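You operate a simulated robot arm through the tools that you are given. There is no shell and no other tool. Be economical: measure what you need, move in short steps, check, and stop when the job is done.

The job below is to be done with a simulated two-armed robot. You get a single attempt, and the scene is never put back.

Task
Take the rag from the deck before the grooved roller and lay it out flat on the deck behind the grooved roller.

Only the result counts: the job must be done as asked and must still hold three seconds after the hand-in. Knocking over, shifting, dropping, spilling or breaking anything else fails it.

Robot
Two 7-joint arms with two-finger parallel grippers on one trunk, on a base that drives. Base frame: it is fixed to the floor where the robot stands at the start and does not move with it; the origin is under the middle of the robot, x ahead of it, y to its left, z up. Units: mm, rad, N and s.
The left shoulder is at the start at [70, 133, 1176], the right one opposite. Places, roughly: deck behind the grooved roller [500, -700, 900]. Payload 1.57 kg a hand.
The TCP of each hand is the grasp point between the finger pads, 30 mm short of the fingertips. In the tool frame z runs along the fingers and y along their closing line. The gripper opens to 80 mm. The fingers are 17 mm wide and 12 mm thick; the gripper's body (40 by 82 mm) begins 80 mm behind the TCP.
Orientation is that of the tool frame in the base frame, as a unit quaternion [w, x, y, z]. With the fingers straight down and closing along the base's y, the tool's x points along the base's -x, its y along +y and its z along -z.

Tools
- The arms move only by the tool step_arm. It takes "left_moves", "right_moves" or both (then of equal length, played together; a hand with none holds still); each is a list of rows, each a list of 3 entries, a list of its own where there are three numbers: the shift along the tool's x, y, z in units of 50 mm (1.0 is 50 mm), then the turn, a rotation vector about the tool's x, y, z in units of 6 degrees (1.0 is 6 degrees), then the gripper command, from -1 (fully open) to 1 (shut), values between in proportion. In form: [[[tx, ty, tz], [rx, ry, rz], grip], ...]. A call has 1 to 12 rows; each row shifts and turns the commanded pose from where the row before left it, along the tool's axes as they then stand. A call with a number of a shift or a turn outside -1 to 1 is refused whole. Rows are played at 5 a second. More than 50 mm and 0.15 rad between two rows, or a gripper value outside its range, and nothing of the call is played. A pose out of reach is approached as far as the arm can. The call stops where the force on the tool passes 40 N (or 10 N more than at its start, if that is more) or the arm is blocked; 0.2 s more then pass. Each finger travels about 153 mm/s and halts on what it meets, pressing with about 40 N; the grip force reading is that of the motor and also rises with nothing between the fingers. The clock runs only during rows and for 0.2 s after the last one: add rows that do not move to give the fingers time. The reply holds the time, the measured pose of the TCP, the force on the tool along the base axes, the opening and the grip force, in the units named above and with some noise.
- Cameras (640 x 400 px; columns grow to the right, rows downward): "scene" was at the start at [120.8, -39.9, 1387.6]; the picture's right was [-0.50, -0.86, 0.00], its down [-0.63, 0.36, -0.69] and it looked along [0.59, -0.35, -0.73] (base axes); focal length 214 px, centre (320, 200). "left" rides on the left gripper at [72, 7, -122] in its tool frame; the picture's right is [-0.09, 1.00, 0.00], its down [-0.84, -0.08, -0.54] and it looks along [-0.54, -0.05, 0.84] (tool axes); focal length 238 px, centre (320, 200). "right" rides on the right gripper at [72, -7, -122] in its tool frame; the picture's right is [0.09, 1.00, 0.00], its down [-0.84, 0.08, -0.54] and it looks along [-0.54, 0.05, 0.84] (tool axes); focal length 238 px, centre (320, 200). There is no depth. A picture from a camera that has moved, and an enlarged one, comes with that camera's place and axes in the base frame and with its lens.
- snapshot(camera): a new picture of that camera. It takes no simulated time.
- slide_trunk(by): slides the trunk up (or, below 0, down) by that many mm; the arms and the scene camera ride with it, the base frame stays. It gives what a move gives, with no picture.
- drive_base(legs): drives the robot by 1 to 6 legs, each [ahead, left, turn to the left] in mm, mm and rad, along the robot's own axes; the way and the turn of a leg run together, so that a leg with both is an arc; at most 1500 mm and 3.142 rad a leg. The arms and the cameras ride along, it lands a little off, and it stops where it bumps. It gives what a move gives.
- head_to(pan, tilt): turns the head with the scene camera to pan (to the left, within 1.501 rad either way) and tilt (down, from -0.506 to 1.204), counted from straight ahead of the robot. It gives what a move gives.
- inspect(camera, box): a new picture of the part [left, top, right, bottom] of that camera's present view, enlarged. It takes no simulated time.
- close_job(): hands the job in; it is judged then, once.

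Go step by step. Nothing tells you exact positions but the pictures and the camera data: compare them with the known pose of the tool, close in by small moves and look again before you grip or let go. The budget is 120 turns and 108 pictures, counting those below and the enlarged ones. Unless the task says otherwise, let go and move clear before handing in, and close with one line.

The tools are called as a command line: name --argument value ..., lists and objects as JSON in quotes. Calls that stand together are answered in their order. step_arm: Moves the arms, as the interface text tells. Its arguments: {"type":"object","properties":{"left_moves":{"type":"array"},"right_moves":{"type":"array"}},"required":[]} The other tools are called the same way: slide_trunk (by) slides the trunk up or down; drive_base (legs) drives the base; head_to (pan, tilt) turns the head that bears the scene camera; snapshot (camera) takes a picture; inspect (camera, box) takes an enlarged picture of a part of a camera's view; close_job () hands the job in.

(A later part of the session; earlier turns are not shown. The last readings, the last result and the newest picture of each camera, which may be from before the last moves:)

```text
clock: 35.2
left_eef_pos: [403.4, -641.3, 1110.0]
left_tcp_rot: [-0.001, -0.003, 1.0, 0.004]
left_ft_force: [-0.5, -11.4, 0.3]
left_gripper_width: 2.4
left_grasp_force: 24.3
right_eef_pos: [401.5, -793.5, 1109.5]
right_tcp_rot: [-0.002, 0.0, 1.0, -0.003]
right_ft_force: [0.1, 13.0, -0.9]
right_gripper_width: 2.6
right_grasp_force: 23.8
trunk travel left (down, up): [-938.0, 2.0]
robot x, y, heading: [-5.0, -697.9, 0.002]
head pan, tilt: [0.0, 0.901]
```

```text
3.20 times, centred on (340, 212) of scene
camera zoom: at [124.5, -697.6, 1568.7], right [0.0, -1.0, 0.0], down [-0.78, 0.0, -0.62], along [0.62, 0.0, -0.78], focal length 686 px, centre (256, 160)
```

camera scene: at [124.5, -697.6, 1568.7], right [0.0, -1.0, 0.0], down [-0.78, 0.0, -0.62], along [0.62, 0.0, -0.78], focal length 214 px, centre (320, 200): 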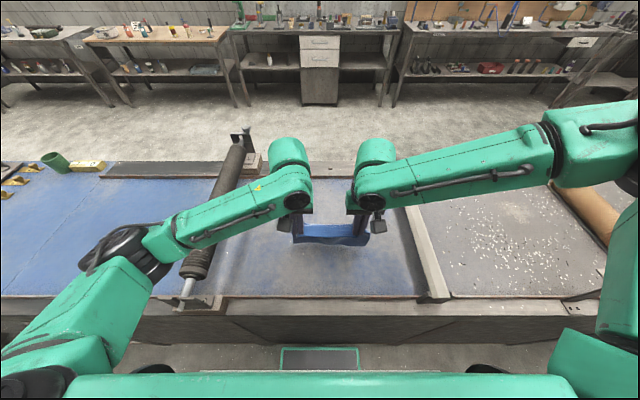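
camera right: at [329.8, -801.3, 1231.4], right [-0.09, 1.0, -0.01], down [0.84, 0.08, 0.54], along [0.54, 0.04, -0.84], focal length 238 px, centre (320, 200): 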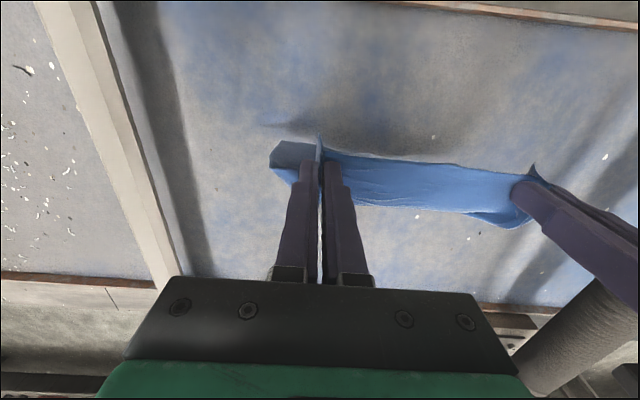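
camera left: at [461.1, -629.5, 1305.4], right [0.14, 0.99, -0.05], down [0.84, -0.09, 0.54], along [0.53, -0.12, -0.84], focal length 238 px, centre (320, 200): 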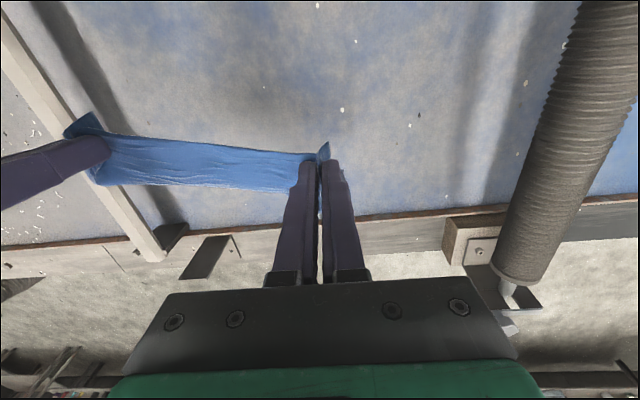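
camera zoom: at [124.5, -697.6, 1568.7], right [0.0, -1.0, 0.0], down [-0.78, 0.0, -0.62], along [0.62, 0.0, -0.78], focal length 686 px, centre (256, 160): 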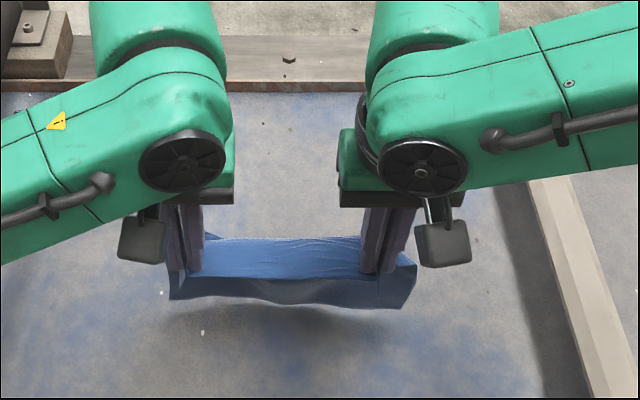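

The rag hangs with its free edge leaning away from me (around x ≈ 445, z ≈ 930), so pulling back is the natural way to lay it. I'll tilt both tools 30° so the fingers point forward, which also brings the wrists back and gains reach.

step_arm --left_moves '[[[0, -0.06, -0.6], [0, 0, 0], 1], [[0, 0, -0.4], [0, -1, 0], 1], [[0, 0, 0], [0, -1, 0], 1], [[0, 0, 0], [0, -1, 0], 1], [[0, 0, 0], [0, -1, 0], 1], [[0, 0, 0], [0, -1, 0], 1], [[0, 0, 0], [0, 0, 0], 1]]' --right_moves '[[[0, 0.06, -0.6], [0, 0, 0], 1], [[0, 0, -0.4], [0, -1, 0], 1], [[0, 0, 0], [0, -1, 0], 1], [[0, 0, 0], [0, -1, 0], 1], [[0, 0, 0], [0, -1, 0], 1], [[0, 0, 0], [0, -1, 0], 1], [[0, 0, 0], [0, 0, 0], 1]]'

snapshot --camera "scene"

```text
clock: 36.9
left_eef_pos: [403.8, -643.3, 1162.0]
left_tcp_rot: [0.257, -0.001, 0.966, 0.003]
left_ft_force: [0.4, -0.5, -0.6]
left_gripper_width: 2.3
left_grasp_force: 24.5
right_eef_pos: [401.4, -789.7, 1160.1]
right_tcp_rot: [0.205, 0.0, 0.979, -0.004]
right_ft_force: [-0.8, 0.5, -0.6]
right_gripper_width: 2.6
right_grasp_force: 23.9
right hand out of reach, approached as far as the arm can: row 6
trunk travel left (down, up): [-938.0, 2.0]
robot x, y, heading: [-1.7, -697.4, -0.005]
head pan, tilt: [0.0, 0.901]
```

```text
75 pictures are left
camera scene: at [124.7, -696.2, 1568.7], right [0.0, -1.0, 0.0], down [-0.78, 0.0, -0.62], along [0.62, 0.0, -0.78], focal length 214 px, centre (320, 200)
```

scene: 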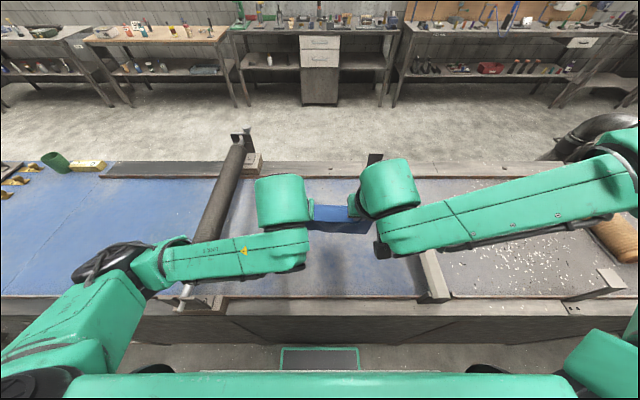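

The right stopped at ~24° tilt; I'll match both at 24° and extend forward in steps.

step_arm --left_moves '[[[0, 0, 0], [0, 1, 0], 1], [[-0.64, 0, 0.285], [0, 0, 0], 1], [[-0.64, 0, 0.285], [0, 0, 0], 1], [[0, 0, 0], [0, 0, 0], 1]]' --right_moves '[[[0, 0, 0], [0, 1, 0], 1], [[-0.64, 0, 0.285], [0, 0, 0], 1], [[-0.64, 0, 0.285], [0, 0, 0], 1], [[0, 0, 0], [0, 0, 0], 1]]'

```text
clock: 37.9
left_eef_pos: [476.3, -644.9, 1161.7]
left_tcp_rot: [0.205, -0.002, 0.979, 0.005]
left_ft_force: [-0.4, -0.9, -0.6]
left_gripper_width: 2.3
left_grasp_force: 24.0
right_eef_pos: [471.5, -791.7, 1153.2]
right_tcp_rot: [0.155, -0.001, 0.988, -0.003]
right_ft_force: [-0.4, 1.0, 0.0]
right_gripper_width: 2.6
right_grasp_force: 24.1
trunk travel left (down, up): [-938.0, 2.0]
robot x, y, heading: [-3.4, -699.4, 0.003]
head pan, tilt: [0.0, 0.901]
```

step_arm --left_moves '[[[-0.64, 0, 0.285], [0, 0, 0], 1], [[-0.64, 0, 0.285], [0, 0, 0], 1], [[0, 0, 0], [0, 0, 0], 1]]' --right_moves '[[[-0.7, 0, 0.14], [0, 0, 0], 1], [[-0.7, 0, 0.14], [0, 0, 0], 1], [[0, 0, 0], [0, 0, 0], 1]]'

snapshot --camera "scene"

snapshot --camera "right"

```text
clock: 38.6
left_eef_pos: [542.8, -645.9, 1161.9]
left_tcp_rot: [0.207, 0.0, 0.978, 0.001]
left_ft_force: [-2.4, -14.8, 0.1]
left_gripper_width: 2.7
left_grasp_force: 23.5
right_eef_pos: [531.1, -800.4, 1164.2]
right_tcp_rot: [0.156, -0.002, 0.988, -0.001]
right_ft_force: [2.9, 15.8, -0.2]
right_gripper_width: 2.4
right_grasp_force: 24.0
right hand out of reach, approached as far as the arm can: row 2
trunk travel left (down, up): [-938.0, 2.0]
robot x, y, heading: [-1.5, -697.3, -0.002]
head pan, tilt: [0.0, 0.901]
```

```text
74 pictures are left
camera scene: at [121.4, -697.4, 1569.0], right [0.0, -1.0, 0.0], down [-0.78, 0.0, -0.62], along [0.62, 0.0, -0.78], focal length 214 px, centre (320, 200)
```

scene: 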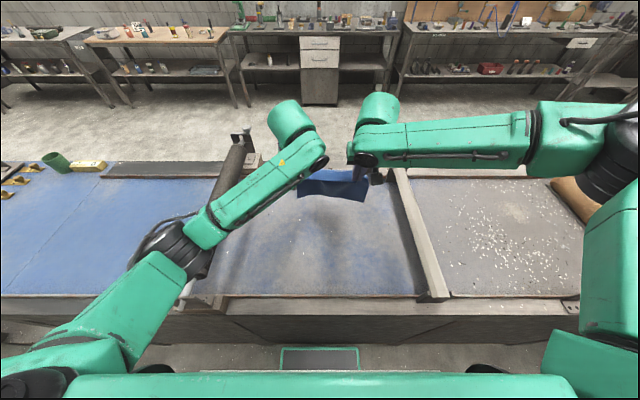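

```text
73 pictures are left
camera right: at [424.8, -806.6, 1257.8], right [-0.09, 1.0, -0.03], down [0.63, 0.08, 0.77], along [0.77, 0.05, -0.63], focal length 238 px, centre (320, 200)
```

right: 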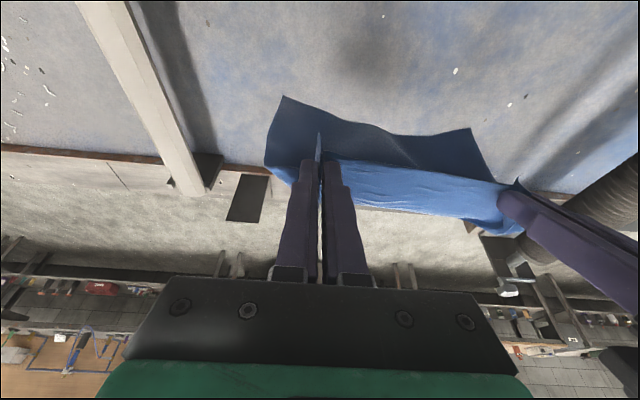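

The rag's free edge is clearly visible, hanging at about x ≈ 570, z ≈ 1000. I'll lower toward contact with a slight advance and less spread.

step_arm --left_moves '[[[0.06, -0.04, 0.63], [0, 0, 0], 1], [[0.06, -0.04, 0.63], [0, 0, 0], 1], [[0, 0, 0], [0, 0, 0], 1]]' --right_moves '[[[0, 0.04, 0.63], [0, 0, 0], 1], [[0, 0.04, 0.63], [0, 0, 0], 1], [[0, 0, 0], [0, 0, 0], 1]]'

snapshot --camera "right"

snapshot --camera "left"

```text
clock: 39.2
left_eef_pos: [558.1, -658.6, 1111.8]
left_tcp_rot: [0.205, 0.008, 0.979, -0.007]
left_ft_force: [-3.0, -14.4, 0.6]
left_gripper_width: 2.7
left_grasp_force: 24.0
right_eef_pos: [531.4, -810.1, 1126.5]
right_tcp_rot: [0.158, -0.005, 0.987, 0.007]
right_ft_force: [4.0, 13.5, -1.4]
right_gripper_width: 2.5
right_grasp_force: 23.8
right hand out of reach, approached as far as the arm can: row 1, 2
trunk travel left (down, up): [-938.0, 2.0]
robot x, y, heading: [-4.0, -697.4, 0.004]
head pan, tilt: [0.0, 0.901]
stopped in row 2 (right hand): the force on the tool passed its limit (the readings are from after the stop); the commanded pose is now the measured one
```

```text
72 pictures are left
camera right: at [425.3, -819.4, 1219.7], right [-0.1, 0.99, -0.02], down [0.62, 0.08, 0.78], along [0.77, 0.07, -0.63], focal length 238 px, centre (320, 200)
```

right: 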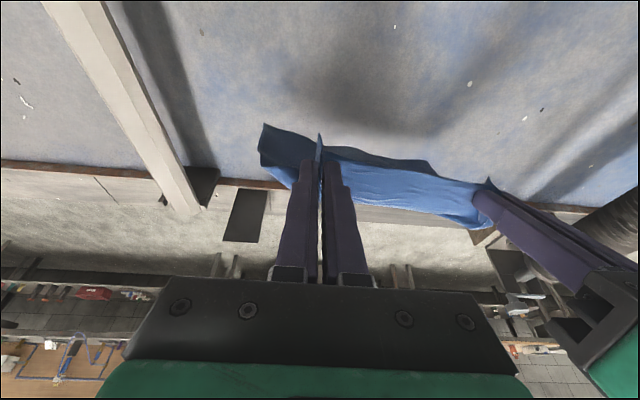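

```text
71 pictures are left
camera left: at [444.0, -649.2, 1195.8], right [0.1, 0.99, 0.03], down [0.55, -0.08, 0.83], along [0.83, -0.07, -0.55], focal length 238 px, centre (320, 200)
```

left: 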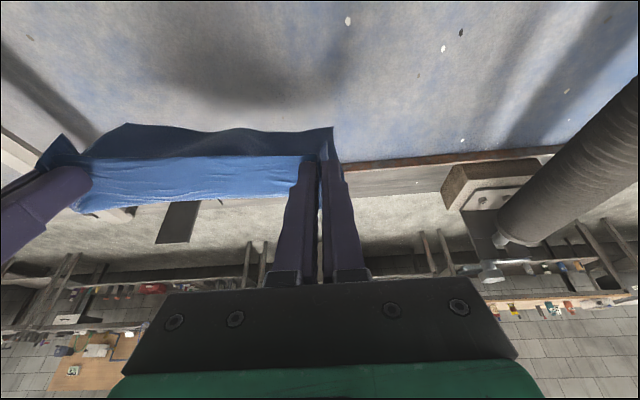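

step_arm --left_moves '[[[0.31, -0.03, 0.13], [0, 0, 0], 1], [[0.31, -0.03, 0.13], [0, 0, 0], 1], [[0, 0, 0], [0, 0, 0], 1]]' --right_moves '[[[0.2, 0.04, 0.36], [0, 0, 0], 1], [[0.2, 0.04, 0.36], [0, 0, 0], 1], [[0, 0, 0], [0, 0, 0], 1]]'

snapshot --camera "right"

snapshot --camera "left"

```text
clock: 40.0
left_eef_pos: [535.7, -658.8, 1087.8]
left_tcp_rot: [0.204, 0.005, 0.979, -0.007]
left_ft_force: [-5.0, -25.9, 0.4]
left_gripper_width: 2.7
left_grasp_force: 24.3
right_eef_pos: [513.8, -813.7, 1094.5]
right_tcp_rot: [0.16, -0.005, 0.987, 0.008]
right_ft_force: [4.4, 25.6, -1.8]
right_gripper_width: 2.5
right_grasp_force: 23.8
right hand out of reach, approached as far as the arm can: row 1, 2
trunk travel left (down, up): [-938.0, 2.0]
robot x, y, heading: [-1.0, -700.0, 0.002]
head pan, tilt: [0.0, 0.901]
```

```text
70 pictures are left
camera right: at [407.3, -824.1, 1187.2], right [-0.1, 0.99, -0.02], down [0.62, 0.08, 0.78], along [0.78, 0.07, -0.63], focal length 238 px, centre (320, 200)
```

right: 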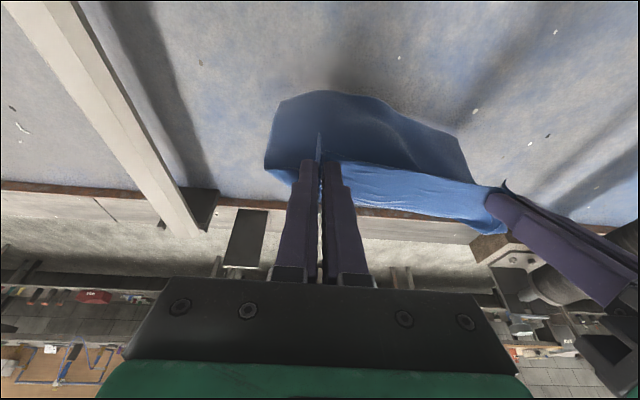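

```text
69 pictures are left
camera left: at [420.8, -649.8, 1171.6], right [0.1, 0.99, 0.03], down [0.55, -0.08, 0.83], along [0.83, -0.07, -0.55], focal length 238 px, centre (320, 200)
```

left: 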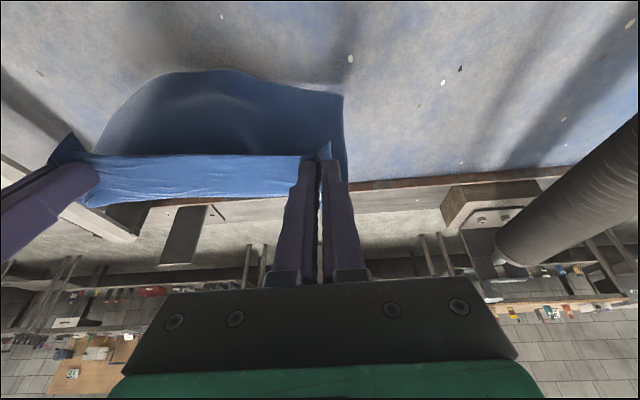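

step_arm --left_moves '[[[0.48, -0.08, 0.22], [0, 0, 0], 1], [[0.48, -0.08, 0.22], [0, 0, 0], 1], [[0, 0, 0], [0, 0, 0], 1]]' --right_moves '[[[0.29, 0, 0.39], [0, 0, 0], 1], [[0.29, 0, 0.39], [0, 0, 0], 1], [[0, 0, 0], [0, 0, 0], 1]]'

snapshot --camera "right"

snapshot --camera "left"

```text
clock: 40.8
left_eef_pos: [500.5, -666.2, 1048.0]
left_tcp_rot: [0.205, 0.005, 0.979, -0.007]
left_ft_force: [-2.0, -29.6, 2.1]
left_gripper_width: 2.7
left_grasp_force: 23.7
right_eef_pos: [489.7, -824.3, 1057.5]
right_tcp_rot: [0.159, -0.006, 0.987, 0.011]
right_ft_force: [2.3, 28.9, -1.6]
right_gripper_width: 2.6
right_grasp_force: 24.1
right hand out of reach, approached as far as the arm can: row 1, 2
trunk travel left (down, up): [-938.0, 2.0]
robot x, y, heading: [-2.0, -698.7, -0.0]
head pan, tilt: [0.0, 0.901]
```

```text
68 pictures are left
camera right: at [384.2, -835.1, 1149.7], right [-0.1, 0.99, -0.01], down [0.62, 0.07, 0.78], along [0.78, 0.07, -0.63], focal length 238 px, centre (320, 200)
```

right: 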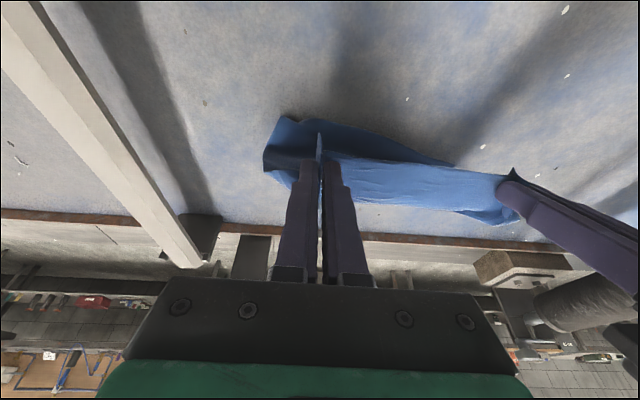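

```text
67 pictures are left
camera left: at [385.7, -657.7, 1132.4], right [0.1, 0.99, 0.02], down [0.55, -0.07, 0.83], along [0.83, -0.07, -0.55], focal length 238 px, centre (320, 200)
```

left: 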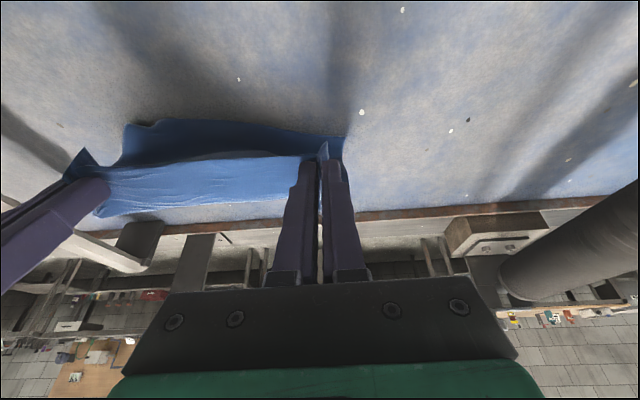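

step_arm --left_moves '[[[0.5, -0.12, 0.17], [0, 1, 0], 1], [[0.5, -0.12, 0.17], [0, 1, 0], 1], [[0, 0, 0], [0, 0, 0], 1]]' --right_moves '[[[0.45, 0, 0.33], [0, 1, 0], 1], [[0.45, 0, 0.33], [0, 1, 0], 1], [[0, 0, 0], [0, 0, 0], 1]]'

snapshot --camera "right"

snapshot --camera "left"

snapshot --camera "scene"

```text
clock: 41.6
left_eef_pos: [459.2, -679.8, 1015.8]
left_tcp_rot: [0.101, 0.006, 0.995, -0.009]
left_ft_force: [-5.0, -36.2, 2.9]
left_gripper_width: 3.1
left_grasp_force: 24.5
right_eef_pos: [443.2, -838.2, 1030.0]
right_tcp_rot: [0.056, -0.006, 0.998, 0.011]
right_ft_force: [5.0, 35.9, -3.1]
right_gripper_width: 2.9
right_grasp_force: 24.6
right hand out of reach, approached as far as the arm can: row 1, 2
trunk travel left (down, up): [-938.0, 2.0]
robot x, y, heading: [-3.1, -697.5, 0.003]
head pan, tilt: [0.0, 0.901]
```

```text
66 pictures are left
camera right: at [358.1, -849.1, 1142.1], right [-0.1, 0.99, 0.01], down [0.77, 0.07, 0.63], along [0.63, 0.07, -0.77], focal length 238 px, centre (320, 200)
```

right: 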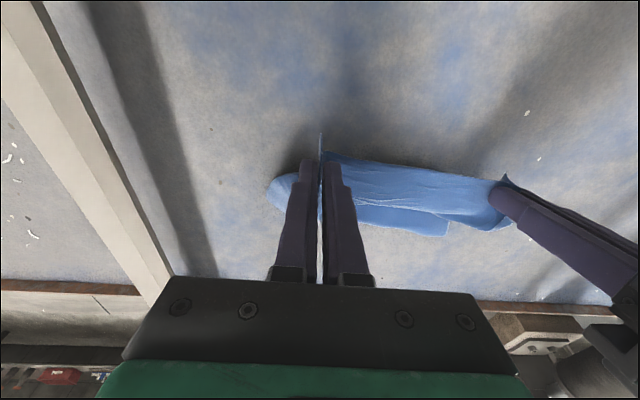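

```text
65 pictures are left
camera left: at [363.4, -670.3, 1121.8], right [0.1, 0.99, 0.0], down [0.71, -0.08, 0.7], along [0.7, -0.07, -0.71], focal length 238 px, centre (320, 200)
```

left: 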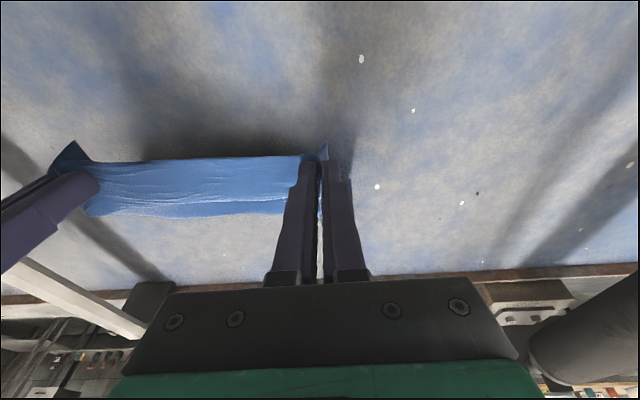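

```text
64 pictures are left
camera scene: at [125.3, -697.2, 1568.7], right [0.0, -1.0, 0.0], down [-0.78, 0.0, -0.62], along [0.62, 0.0, -0.78], focal length 214 px, centre (320, 200)
```

scene: 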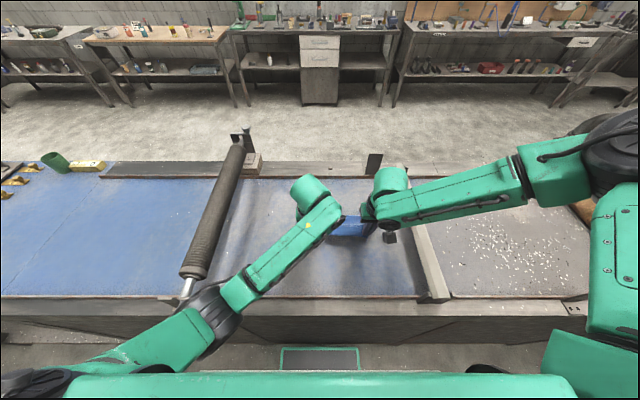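

The right arm's wrist limit keeps it from going low and forward unless its fingers lean inward. I'll go back up and forward while rolling the right hand 18° so its fingers point slightly left.

step_arm --left_moves '[[[-0.57, -0.1, -0.37], [0, 0, 0], 1], [[-0.57, -0.1, -0.37], [0, 0, 0], 1], [[-0.57, 0, -0.37], [0, 0, 0], 1], [[0, 0, 0], [0, 0, 0], 1]]' --right_moves '[[[-0.6, 0.05, -0.33], [-1, 0, 0], 1], [[-0.6, 0.1, -0.33], [-1, 0, 0], 1], [[-0.6, 0.1, -0.33], [-1, 0, 0], 1], [[0, 0, 0], [0, 0, 0], 1]]'

snapshot --camera "right"

```text
clock: 42.6
left_eef_pos: [530.4, -686.8, 1086.5]
left_tcp_rot: [0.101, 0.004, 0.995, -0.002]
left_ft_force: [-0.3, 0.4, 0.1]
left_gripper_width: 2.5
left_grasp_force: 23.9
right_eef_pos: [526.0, -835.1, 1089.9]
right_tcp_rot: [0.051, -0.012, 0.986, 0.16]
right_ft_force: [0.2, -0.1, 0.4]
right_gripper_width: 2.3
right_grasp_force: 23.6
trunk travel left (down, up): [-938.0, 2.0]
robot x, y, heading: [-3.7, -694.5, 0.001]
head pan, tilt: [0.0, 0.901]
```

```text
63 pictures are left
camera right: at [442.6, -881.5, 1193.4], right [-0.13, 0.94, 0.3], down [0.78, -0.09, 0.62], along [0.62, 0.32, -0.72], focal length 238 px, centre (320, 200)
```

right: 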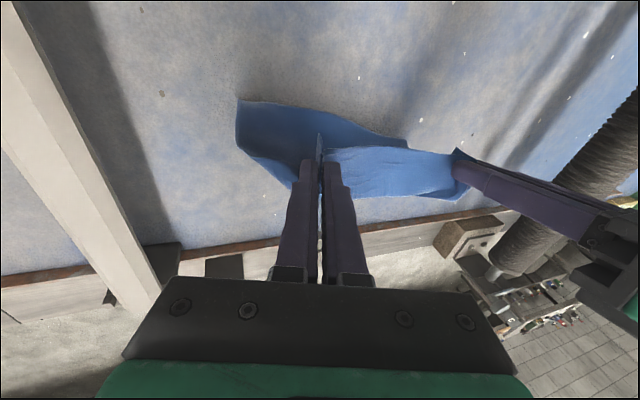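

No limit now. I'll go a bit further forward and shift both about 25 mm left.

step_arm --left_moves '[[[-0.31, 0.25, -0.04], [0, 0, 0], 1], [[-0.31, 0.25, -0.04], [0, 0, 0], 1], [[0, 0, 0], [0, 0, 0], 1]]' --right_moves '[[[-0.31, 0.255, 0.015], [0, 0, 0], 1], [[-0.31, 0.255, 0.015], [0, 0, 0], 1], [[0, 0, 0], [0, 0, 0], 1]]'

snapshot --camera "left"

snapshot --camera "right"

```text
clock: 43.4
left_eef_pos: [561.8, -663.5, 1096.3]
left_tcp_rot: [0.103, 0.005, 0.995, -0.004]
left_ft_force: [-1.6, -6.0, 1.0]
left_gripper_width: 2.5
left_grasp_force: 23.6
right_eef_pos: [533.8, -819.8, 1112.6]
right_tcp_rot: [0.054, -0.013, 0.986, 0.16]
right_ft_force: [0.9, 6.5, -0.9]
right_gripper_width: 2.7
right_grasp_force: 23.8
right hand out of reach, approached as far as the arm can: row 1, 2
trunk travel left (down, up): [-938.0, 2.0]
robot x, y, heading: [-3.5, -697.0, -0.002]
head pan, tilt: [0.0, 0.901]
```

```text
62 pictures are left
camera left: at [466.3, -655.8, 1202.9], right [0.1, 0.99, 0.01], down [0.71, -0.08, 0.7], along [0.7, -0.06, -0.71], focal length 238 px, centre (320, 200)
```

left: 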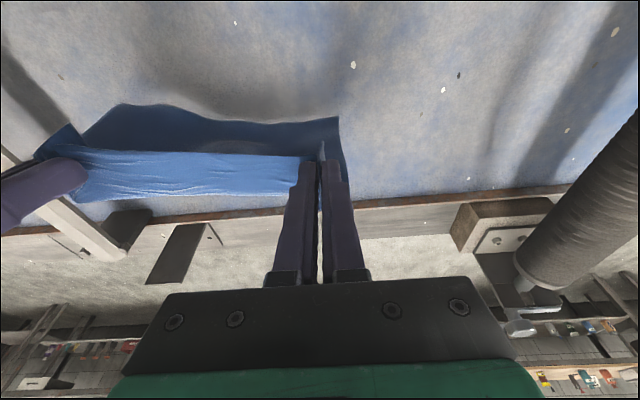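

```text
61 pictures are left
camera right: at [450.3, -867.6, 1216.2], right [-0.13, 0.94, 0.3], down [0.77, -0.09, 0.63], along [0.62, 0.32, -0.72], focal length 238 px, centre (320, 200)
```

right: 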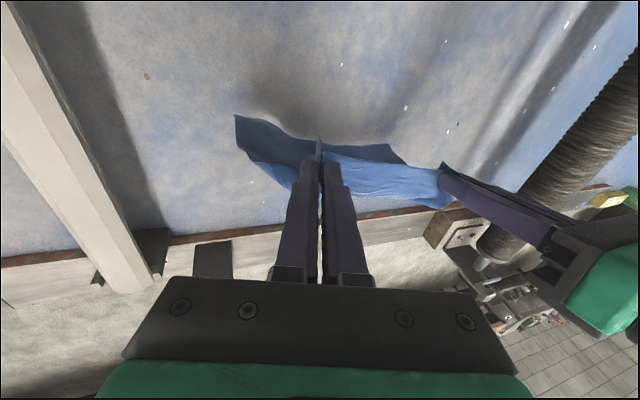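

step_arm --left_moves '[[[0.08, 0, 0], [0, 0, 0], 1], [[0.08, 0, 0], [0, 0, 0], 1], [[0, 0, 0], [0, 0, 0], 1]]' --right_moves '[[[-0.1, 0.03, 0.17], [-1, 0, 0], 1], [[-0.1, 0.03, 0.17], [-1, 0, 0], 1], [[0, 0, 0], [0, 0, 0], 1]]'

snapshot --camera "right"

snapshot --camera "left"

```text
clock: 44.2
left_eef_pos: [554.1, -662.8, 1095.3]
left_tcp_rot: [0.102, 0.004, 0.995, -0.003]
left_ft_force: [-0.2, -0.2, -0.4]
left_gripper_width: 2.4
left_grasp_force: 24.1
right_eef_pos: [533.9, -816.7, 1106.3]
right_tcp_rot: [0.052, -0.017, 0.964, 0.262]
right_ft_force: [-0.4, -1.1, -0.6]
right_gripper_width: 2.5
right_grasp_force: 23.6
right hand out of reach, approached as far as the arm can: row 1, 2
trunk travel left (down, up): [-938.0, 2.0]
robot x, y, heading: [-0.3, -697.7, 0.004]
head pan, tilt: [0.0, 0.901]
```

```text
60 pictures are left
camera right: at [451.9, -886.7, 1198.8], right [-0.15, 0.86, 0.49], down [0.78, -0.2, 0.59], along [0.61, 0.47, -0.64], focal length 238 px, centre (320, 200)
```

right: 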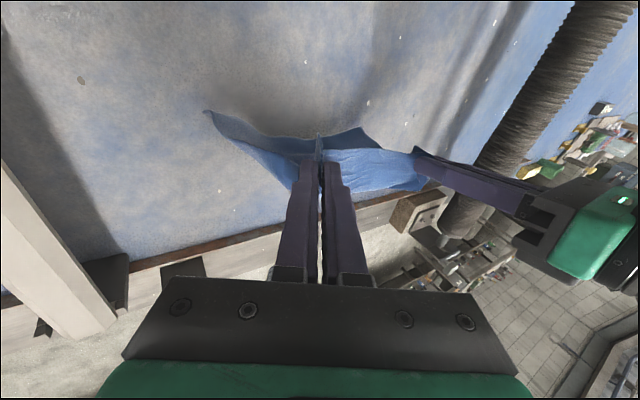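

```text
59 pictures are left
camera left: at [458.7, -653.8, 1200.4], right [0.1, 0.99, 0.01], down [0.71, -0.08, 0.7], along [0.7, -0.06, -0.71], focal length 238 px, centre (320, 200)
```

left: 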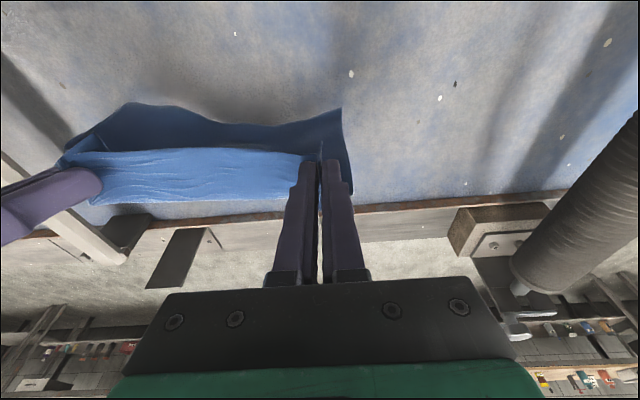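

head_to --pan 0 --tilt 1.2

snapshot --camera "scene"

```text
clock: 45.0
left_eef_pos: [553.5, -662.2, 1094.3]
left_tcp_rot: [0.102, 0.005, 0.995, -0.003]
left_ft_force: [0.1, -0.4, 0.0]
left_gripper_width: 2.6
left_grasp_force: 23.8
right_eef_pos: [533.7, -818.0, 1106.9]
right_tcp_rot: [0.051, -0.019, 0.964, 0.262]
right_ft_force: [0.3, 1.1, 0.4]
right_gripper_width: 2.6
right_grasp_force: 24.2
trunk travel left (down, up): [-938.0, 2.0]
robot x, y, heading: [-1.8, -698.9, 0.004]
head pan, tilt: [0.0, 1.201]
```

```text
58 pictures are left
camera scene: at [105.4, -697.7, 1548.9], right [0.0, -1.0, 0.0], down [-0.93, 0.0, -0.36], along [0.36, 0.0, -0.93], focal length 214 px, centre (320, 200)
```

scene: 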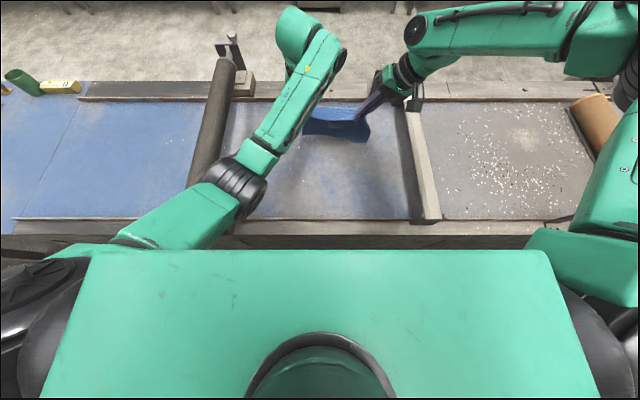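

The deck spans x ≈ 285–760 here, so landing the rag around x 370–570 is comfortable. Now lowering together from x ≈ 525.

step_arm --left_moves '[[[0.65, -0.12, 0.36], [0, 0, 0], 1], [[0, 0, 0], [0, 0, 0], 1]]' --right_moves '[[[0.25, -0.43, 0.58], [0, 0, 0], 1], [[0, 0, 0], [0, 0, 0], 1]]'

snapshot --camera "left"

snapshot --camera "right"

```text
clock: 45.6
left_eef_pos: [526.6, -668.0, 1070.1]
left_tcp_rot: [0.101, 0.005, 0.995, -0.003]
left_ft_force: [0.7, 0.3, -0.5]
left_gripper_width: 2.3
left_grasp_force: 24.1
right_eef_pos: [515.8, -825.1, 1076.4]
right_tcp_rot: [0.051, -0.018, 0.964, 0.262]
right_ft_force: [0.5, 0.2, -0.2]
right_gripper_width: 2.6
right_grasp_force: 23.5
right hand out of reach, approached as far as the arm can: row 1
trunk travel left (down, up): [-938.0, 2.0]
robot x, y, heading: [-3.6, -697.3, -0.0]
head pan, tilt: [0.0, 1.201]
```

```text
57 pictures are left
camera left: at [431.4, -660.2, 1175.4], right [0.1, 0.99, 0.01], down [0.71, -0.08, 0.7], along [0.7, -0.06, -0.71], focal length 238 px, centre (320, 200)
```

left: 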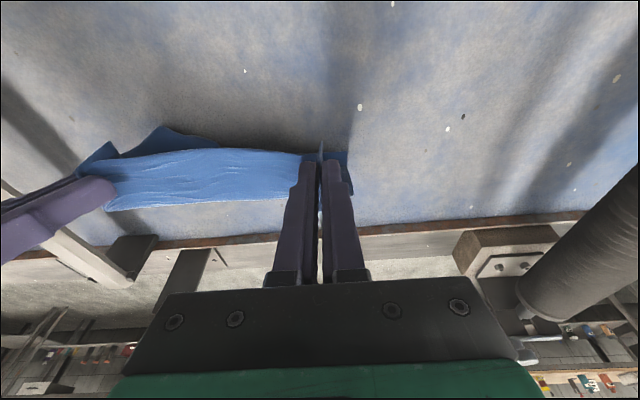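

```text
56 pictures are left
camera right: at [434.0, -893.7, 1169.7], right [-0.15, 0.86, 0.49], down [0.78, -0.2, 0.59], along [0.61, 0.47, -0.64], focal length 238 px, centre (320, 200)
```

right: 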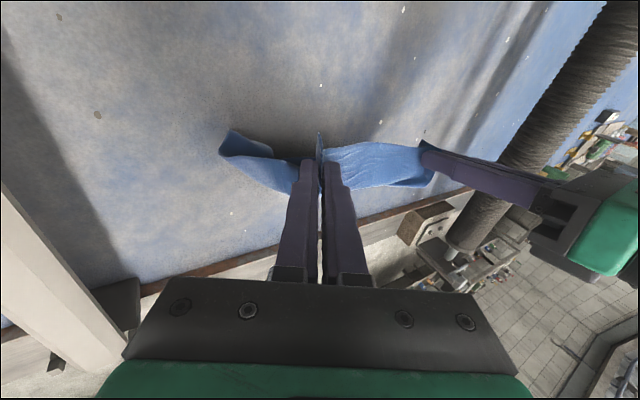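

step_arm --left_moves '[[[0, 0, 0], [0, 0, 0], 1], [[0, 0, 0], [0, 0, 0], 1], [[0, 0, 0], [0, 0, 0], 1], [[0, 0, 0], [0, 0, 0], 1]]'

snapshot --camera "left"

inspect --camera "scene" --box '[260, 80, 420, 180]'

```text
clock: 46.6
left_eef_pos: [526.4, -667.7, 1070.5]
left_tcp_rot: [0.102, 0.004, 0.995, -0.003]
left_ft_force: [0.7, -0.5, 0.3]
left_gripper_width: 2.6
left_grasp_force: 24.1
right_eef_pos: [515.4, -823.8, 1076.1]
right_tcp_rot: [0.051, -0.019, 0.963, 0.263]
right_ft_force: [-0.5, -0.2, -0.9]
right_gripper_width: 2.7
right_grasp_force: 23.7
trunk travel left (down, up): [-938.0, 2.0]
robot x, y, heading: [1.9, -698.3, 0.001]
head pan, tilt: [0.0, 1.201]
```

```text
55 pictures are left
camera left: at [431.7, -660.2, 1175.3], right [0.1, 0.99, 0.01], down [0.71, -0.08, 0.7], along [0.7, -0.06, -0.71], focal length 238 px, centre (320, 200)
```

left: 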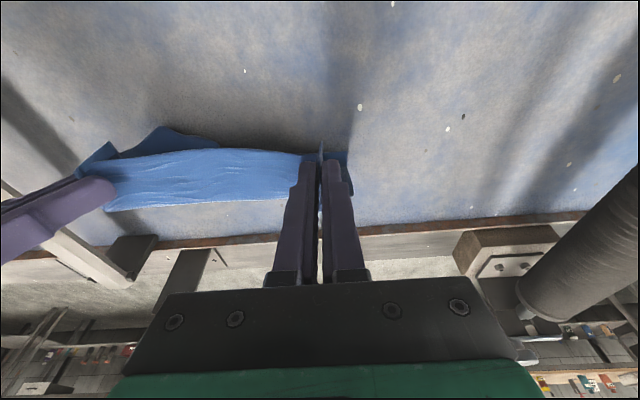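

```text
4.00 times, centred on (340, 130) of scene
camera zoom: at [105.2, -697.9, 1548.9], right [0.0, -1.0, 0.0], down [-0.93, 0.0, -0.36], along [0.36, 0.0, -0.93], focal length 858 px, centre (240, 480)
```

zoom: 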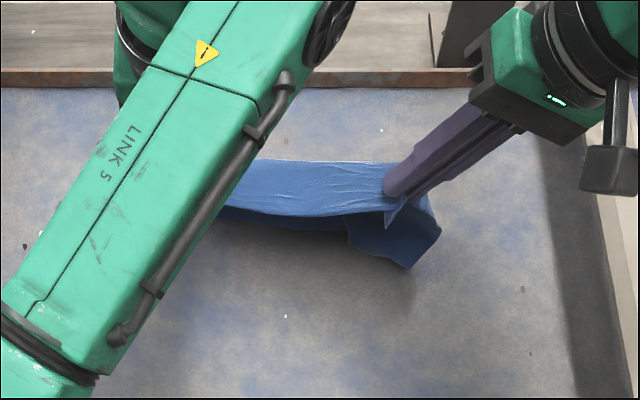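

The rag's right free corner is touching the deck at about (542, −845) and curling. I'll raise to let it hang free, then follow a proper arc: back first, then down.

step_arm --left_moves '[[[-0.08, -0.05, -0.37], [0, 0, 0], 1], [[-0.08, -0.05, -0.37], [0, 0, 0], 1], [[0, 0, 0], [0, 0, 0], 1], [[0, 0, 0], [0, 0, 0], 1], [[0, 0, 0], [0, 0, 0], 1]]' --right_moves '[[[-0.1, 0.15, -0.32], [1, 0, 0], 1], [[-0.1, 0.08, -0.34], [1, 0, 0], 1], [[0, 0, 0], [0, 0, 0], 1], [[0, 0, 0], [0, 0, 0], 1], [[0, 0, 0], [0, 0, 0], 1]]'

snapshot --camera "left"

inspect --camera "scene" --box '[260, 80, 420, 180]'

```text
clock: 47.8
left_eef_pos: [527.0, -672.6, 1106.9]
left_tcp_rot: [0.102, 0.005, 0.995, -0.003]
left_ft_force: [-0.4, 0.7, 1.0]
left_gripper_width: 2.5
left_grasp_force: 23.9
right_eef_pos: [520.9, -830.6, 1110.7]
right_tcp_rot: [0.053, -0.013, 0.986, 0.16]
right_ft_force: [0.1, 0.6, 0.1]
right_gripper_width: 2.7
right_grasp_force: 23.5
trunk travel left (down, up): [-938.0, 2.0]
robot x, y, heading: [-1.0, -697.7, -0.002]
head pan, tilt: [0.0, 1.201]
```

```text
53 pictures are left
camera left: at [432.0, -665.0, 1214.0], right [0.1, 0.99, 0.01], down [0.71, -0.08, 0.7], along [0.7, -0.06, -0.71], focal length 238 px, centre (320, 200)
```

left: 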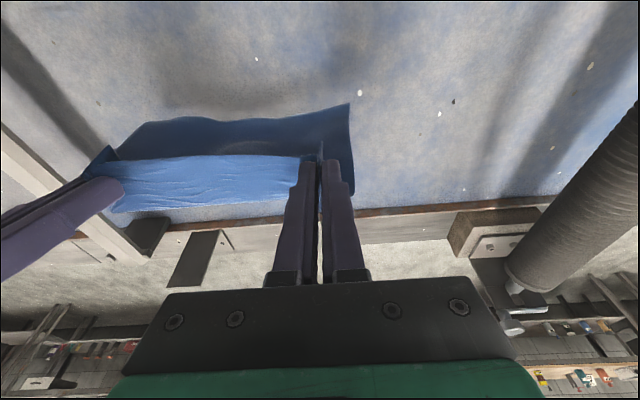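

```text
4.00 times, centred on (340, 130) of scene
camera zoom: at [104.9, -697.7, 1548.9], right [0.0, -1.0, 0.0], down [-0.93, 0.0, -0.36], along [0.36, 0.0, -0.93], focal length 858 px, centre (240, 480)
```

zoom: 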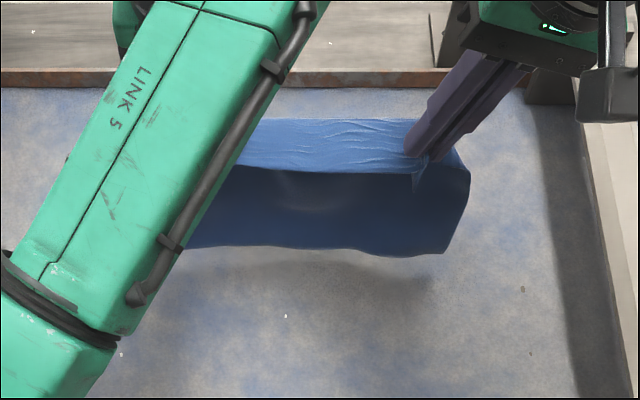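

The rag hangs cleanly with its free edge at x ≈ 547, y −639..−876, about 20 mm above the deck. I'll try for a bit more forward before laying.

step_arm --left_moves '[[[-0.28, -0.08, 0.06], [0, 0, 0], 1], [[-0.28, -0.08, 0.06], [0, 0, 0], 1], [[0, 0, 0], [0, 0, 0], 1]]' --right_moves '[[[-0.28, -0.08, 0], [0, 0, 0], 1], [[-0.28, -0.08, 0], [0, 0, 0], 1], [[0, 0, 0], [0, 0, 0], 1]]'

```text
clock: 48.6
left_eef_pos: [554.3, -681.1, 1109.1]
left_tcp_rot: [0.102, 0.005, 0.995, -0.004]
left_ft_force: [0.2, -1.3, -1.2]
left_gripper_width: 2.5
left_grasp_force: 23.8
right_eef_pos: [543.3, -839.5, 1115.4]
right_tcp_rot: [0.054, -0.013, 0.986, 0.16]
right_ft_force: [-0.1, 1.7, -0.5]
right_gripper_width: 2.7
right_grasp_force: 24.1
right hand out of reach, approached as far as the arm can: row 2
trunk travel left (down, up): [-938.0, 2.0]
robot x, y, heading: [-2.5, -701.5, -0.002]
head pan, tilt: [0.0, 1.201]
```

step_arm --left_moves '[[[0.29, 0, 0.33], [0, 0, 0], 1], [[0, 0, 0], [0, 0, 0], 1], [[0.4, 0, 0.04], [0, 0, 0], 1], [[0.4, 0, 0.04], [0, 0, 0], 1], [[0, 0, 0], [0, 0, 0], 1]]' --right_moves '[[[0.15, -0.14, 0.42], [0, 0, 0], 1], [[0, 0, 0], [0, 0, 0], 1], [[0.36, -0.03, 0.08], [0, 0, 0], 1], [[0.36, -0.03, 0.08], [0, 0, 0], 1], [[0, 0, 0], [0, 0, 0], 1]]'

snapshot --camera "left"

inspect --camera "scene" --box '[260, 80, 420, 180]'

```text
clock: 49.8
left_eef_pos: [506.2, -681.0, 1077.8]
left_tcp_rot: [0.102, 0.004, 0.995, -0.004]
left_ft_force: [-0.7, -8.4, 0.8]
left_gripper_width: 2.4
left_grasp_force: 23.6
right_eef_pos: [500.6, -842.0, 1082.5]
right_tcp_rot: [0.052, -0.013, 0.986, 0.16]
right_ft_force: [-0.1, 8.3, -0.8]
right_gripper_width: 2.6
right_grasp_force: 24.2
right hand out of reach, approached as far as the arm can: row 1
trunk travel left (down, up): [-938.0, 2.0]
robot x, y, heading: [-1.6, -697.3, 0.002]
head pan, tilt: [0.0, 1.201]
```

```text
51 pictures are left
camera left: at [411.2, -672.5, 1183.1], right [0.1, 0.99, 0.01], down [0.71, -0.08, 0.7], along [0.7, -0.06, -0.71], focal length 238 px, centre (320, 200)
```

left: 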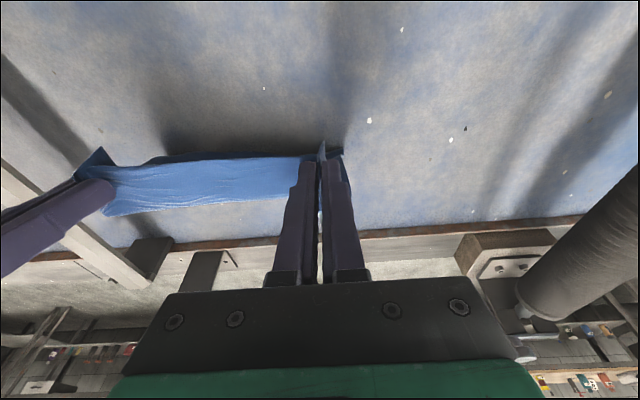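

```text
4.00 times, centred on (340, 130) of scene
camera zoom: at [106.3, -697.5, 1548.8], right [0.0, -1.0, 0.0], down [-0.93, 0.0, -0.36], along [0.36, 0.0, -0.93], focal length 858 px, centre (240, 480)
```

zoom: 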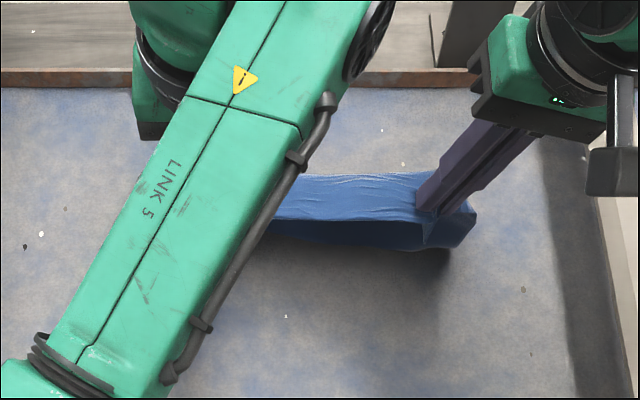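

The free edge is anchored at x ≈ 563 on the deck. Continuing the arc.

step_arm --left_moves '[[[0.43, -0.03, 0.14], [0, 0, 0], 1], [[0.43, -0.03, 0.14], [0, 0, 0], 1], [[0.37, 0, 0.23], [0, 0, 0], 1], [[0.37, 0, 0.23], [0, 0, 0], 1], [[0, 0, 0], [0, 0, 0], 1]]' --right_moves '[[[0.38, -0.05, 0.2], [0, 0, 0], 1], [[0.38, -0.05, 0.2], [0, 0, 0], 1], [[0.35, -0.08, 0.26], [0, 0, 0], 1], [[0.35, -0.08, 0.26], [0, 0, 0], 1], [[0, 0, 0], [0, 0, 0], 1]]'

snapshot --camera "left"

inspect --camera "scene" --box '[260, 80, 420, 180]'

```text
clock: 50.5
left_eef_pos: [502.3, -675.6, 1100.8]
left_tcp_rot: [0.155, 0.002, 0.988, 0.0]
left_ft_force: [-6.3, -23.0, -4.6]
left_gripper_width: 2.6
left_grasp_force: 23.8
right_eef_pos: [471.9, -834.8, 1068.5]
right_tcp_rot: [0.063, -0.018, 0.983, 0.171]
right_ft_force: [7.0, 23.4, 4.4]
right_gripper_width: 2.7
right_grasp_force: 23.7
trunk travel left (down, up): [-938.0, 2.0]
robot x, y, heading: [-5.6, -697.7, 0.005]
head pan, tilt: [0.0, 1.201]
stopped in row 3 (right hand): the force on the tool passed its limit (the readings are from after the stop); the commanded pose is now the measured one
```

```text
49 pictures are left
camera left: at [396.5, -668.9, 1195.5], right [0.1, 1.0, 0.03], down [0.63, -0.08, 0.77], along [0.77, -0.06, -0.63], focal length 238 px, centre (320, 200)
```

left: 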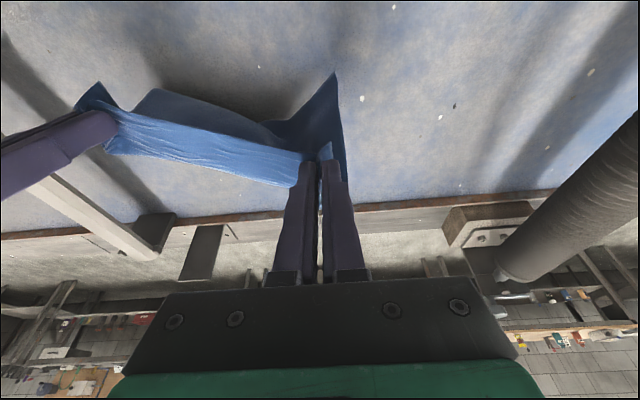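

```text
4.00 times, centred on (340, 130) of scene
camera zoom: at [103.9, -698.3, 1549.0], right [0.0, -1.0, 0.0], down [-0.93, 0.0, -0.36], along [0.36, 0.0, -0.93], focal length 858 px, centre (240, 480)
```

zoom: 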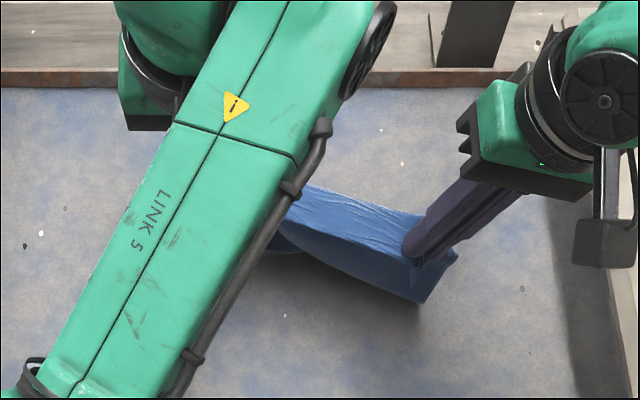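

The left arm didn't follow back; something seems to be blocking it. Let me look at the elbow.

head_to --pan 0.3 --tilt 0.9

snapshot --camera "scene"

```text
clock: 51.2
left_eef_pos: [503.1, -676.3, 1099.1]
left_tcp_rot: [0.153, 0.002, 0.988, -0.001]
left_ft_force: [-8.8, -28.2, -5.8]
left_gripper_width: 3.0
left_grasp_force: 24.3
right_eef_pos: [471.6, -835.2, 1067.2]
right_tcp_rot: [0.062, -0.017, 0.983, 0.17]
right_ft_force: [7.8, 28.5, 6.8]
right_gripper_width: 2.6
right_grasp_force: 24.5
trunk travel left (down, up): [-938.0, 2.0]
robot x, y, heading: [-2.0, -700.2, -0.003]
head pan, tilt: [0.3, 0.901]
```

```text
47 pictures are left
camera scene: at [122.0, -675.5, 1568.6], right [0.3, -0.96, 0.0], down [-0.75, -0.23, -0.62], along [0.59, 0.18, -0.78], focal length 214 px, centre (320, 200)
```

scene: 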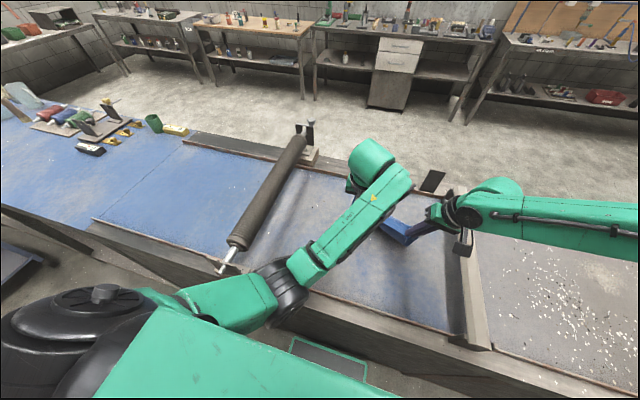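

step_arm --left_moves '[[[0.2, -0.1, 0.1], [0, 0, 0], 1], [[0.2, 0, 0.2], [0, 0.5, 0], 1], [[0, 0, 0], [0, 0, 0], 1]]' --right_moves '[[[-0.1, 0, 0], [0, 0, 0], 1], [[0, 0, 0], [0, 0, 0], 1], [[0, 0, 0], [0, 0, 0], 1]]'

```text
clock: 52.0
left_eef_pos: [498.8, -670.0, 1087.5]
left_tcp_rot: [0.142, -0.002, 0.99, 0.01]
left_ft_force: [-7.0, -37.5, -4.8]
left_gripper_width: 3.4
left_grasp_force: 24.2
right_eef_pos: [478.2, -834.6, 1067.6]
right_tcp_rot: [0.063, -0.016, 0.983, 0.172]
right_ft_force: [7.7, 38.2, 4.6]
right_gripper_width: 2.9
right_grasp_force: 24.0
trunk travel left (down, up): [-938.0, 2.0]
robot x, y, heading: [-0.7, -697.3, -0.001]
head pan, tilt: [0.3, 0.901]
```

The left upper arm seems jammed near the torso in this posture. I'll free it slightly, level the hands, and do the rest of the arc with the base (backing) and the trunk (lowering), keeping the arms fixed.

step_arm --left_moves '[[[-0.2, -0.1, -0.04], [0, 0, 0], 1], [[-0.2, -0.08, -0.04], [0, 0, 0], 1], [[0, 0, 0], [0, 0, 0], 1]]' --right_moves '[[[-0.3, 0.1, -0.2], [0, 0, 0], 1], [[-0.3, 0.1, -0.2], [0, 0, 0], 1], [[0, 0, 0], [0, 0, 0], 1]]'

snapshot --camera "left"

```text
clock: 52.9
left_eef_pos: [508.5, -670.9, 1079.9]
left_tcp_rot: [0.127, -0.004, 0.992, 0.02]
left_ft_force: [-1.6, -29.3, 2.7]
left_gripper_width: 2.8
left_grasp_force: 23.9
right_eef_pos: [503.0, -835.3, 1093.6]
right_tcp_rot: [0.061, -0.016, 0.984, 0.168]
right_ft_force: [2.0, 29.4, -3.4]
right_gripper_width: 2.6
right_grasp_force: 24.6
trunk travel left (down, up): [-938.0, 2.0]
robot x, y, heading: [-2.9, -698.9, -0.004]
head pan, tilt: [0.3, 0.901]
```

```text
46 pictures are left
camera left: at [409.1, -668.5, 1181.7], right [0.08, 1.0, 0.06], down [0.67, -0.1, 0.73], along [0.73, -0.01, -0.68], focal length 238 px, centre (320, 200)
```

left: 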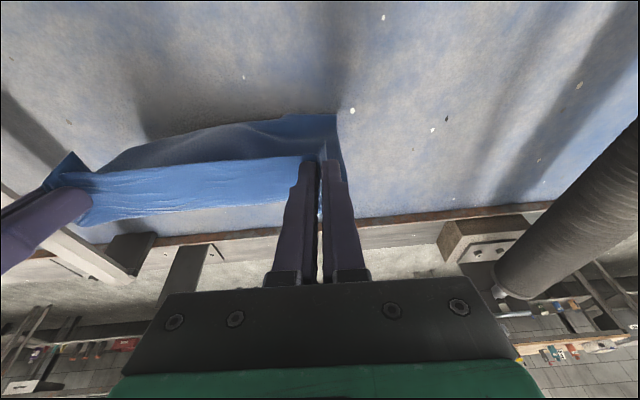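

step_arm --left_moves '[[[-0.38, -0.1, -0.17], [0, 0, 0], 1], [[-0.38, -0.1, -0.17], [0, 0, 0], 1], [[0, 0, 0], [0, 0, 0], 1]]' --right_moves '[[[-0.33, 0.0, -0.08], [0, 0, 0], 1], [[-0.33, 0.0, -0.08], [0, 0, 0], 1], [[0, 0, 0], [0, 0, 0], 1]]'

snapshot --camera "left"

snapshot --camera "scene"

```text
clock: 53.6
left_eef_pos: [543.5, -682.2, 1111.3]
left_tcp_rot: [0.129, -0.008, 0.992, 0.015]
left_ft_force: [-0.3, -0.5, 0.2]
left_gripper_width: 2.6
left_grasp_force: 23.7
right_eef_pos: [533.6, -839.8, 1102.2]
right_tcp_rot: [0.06, -0.014, 0.985, 0.164]
right_ft_force: [0.3, 0.5, 0.2]
right_gripper_width: 2.2
right_grasp_force: 24.1
trunk travel left (down, up): [-938.0, 2.0]
robot x, y, heading: [-3.7, -698.9, -0.001]
head pan, tilt: [0.3, 0.901]
```

```text
45 pictures are left
camera left: at [441.6, -680.5, 1211.5], right [0.07, 1.0, 0.05], down [0.67, -0.09, 0.74], along [0.74, -0.02, -0.68], focal length 238 px, centre (320, 200)
```

left: 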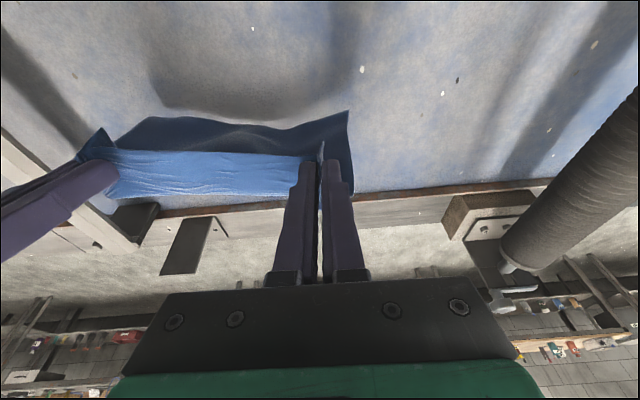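

```text
44 pictures are left
camera scene: at [120.2, -675.4, 1568.8], right [0.3, -0.96, 0.0], down [-0.75, -0.23, -0.62], along [0.59, 0.18, -0.78], focal length 214 px, centre (320, 200)
```

scene: 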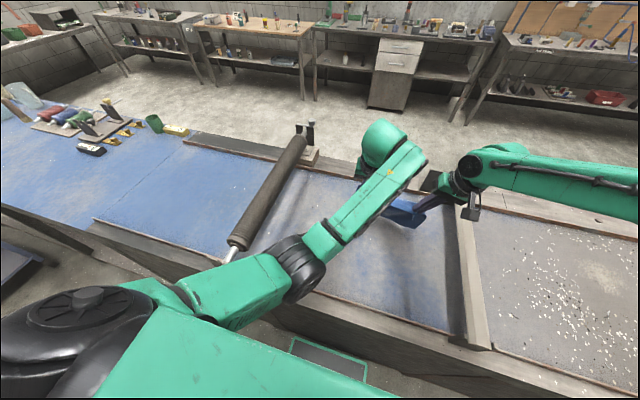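

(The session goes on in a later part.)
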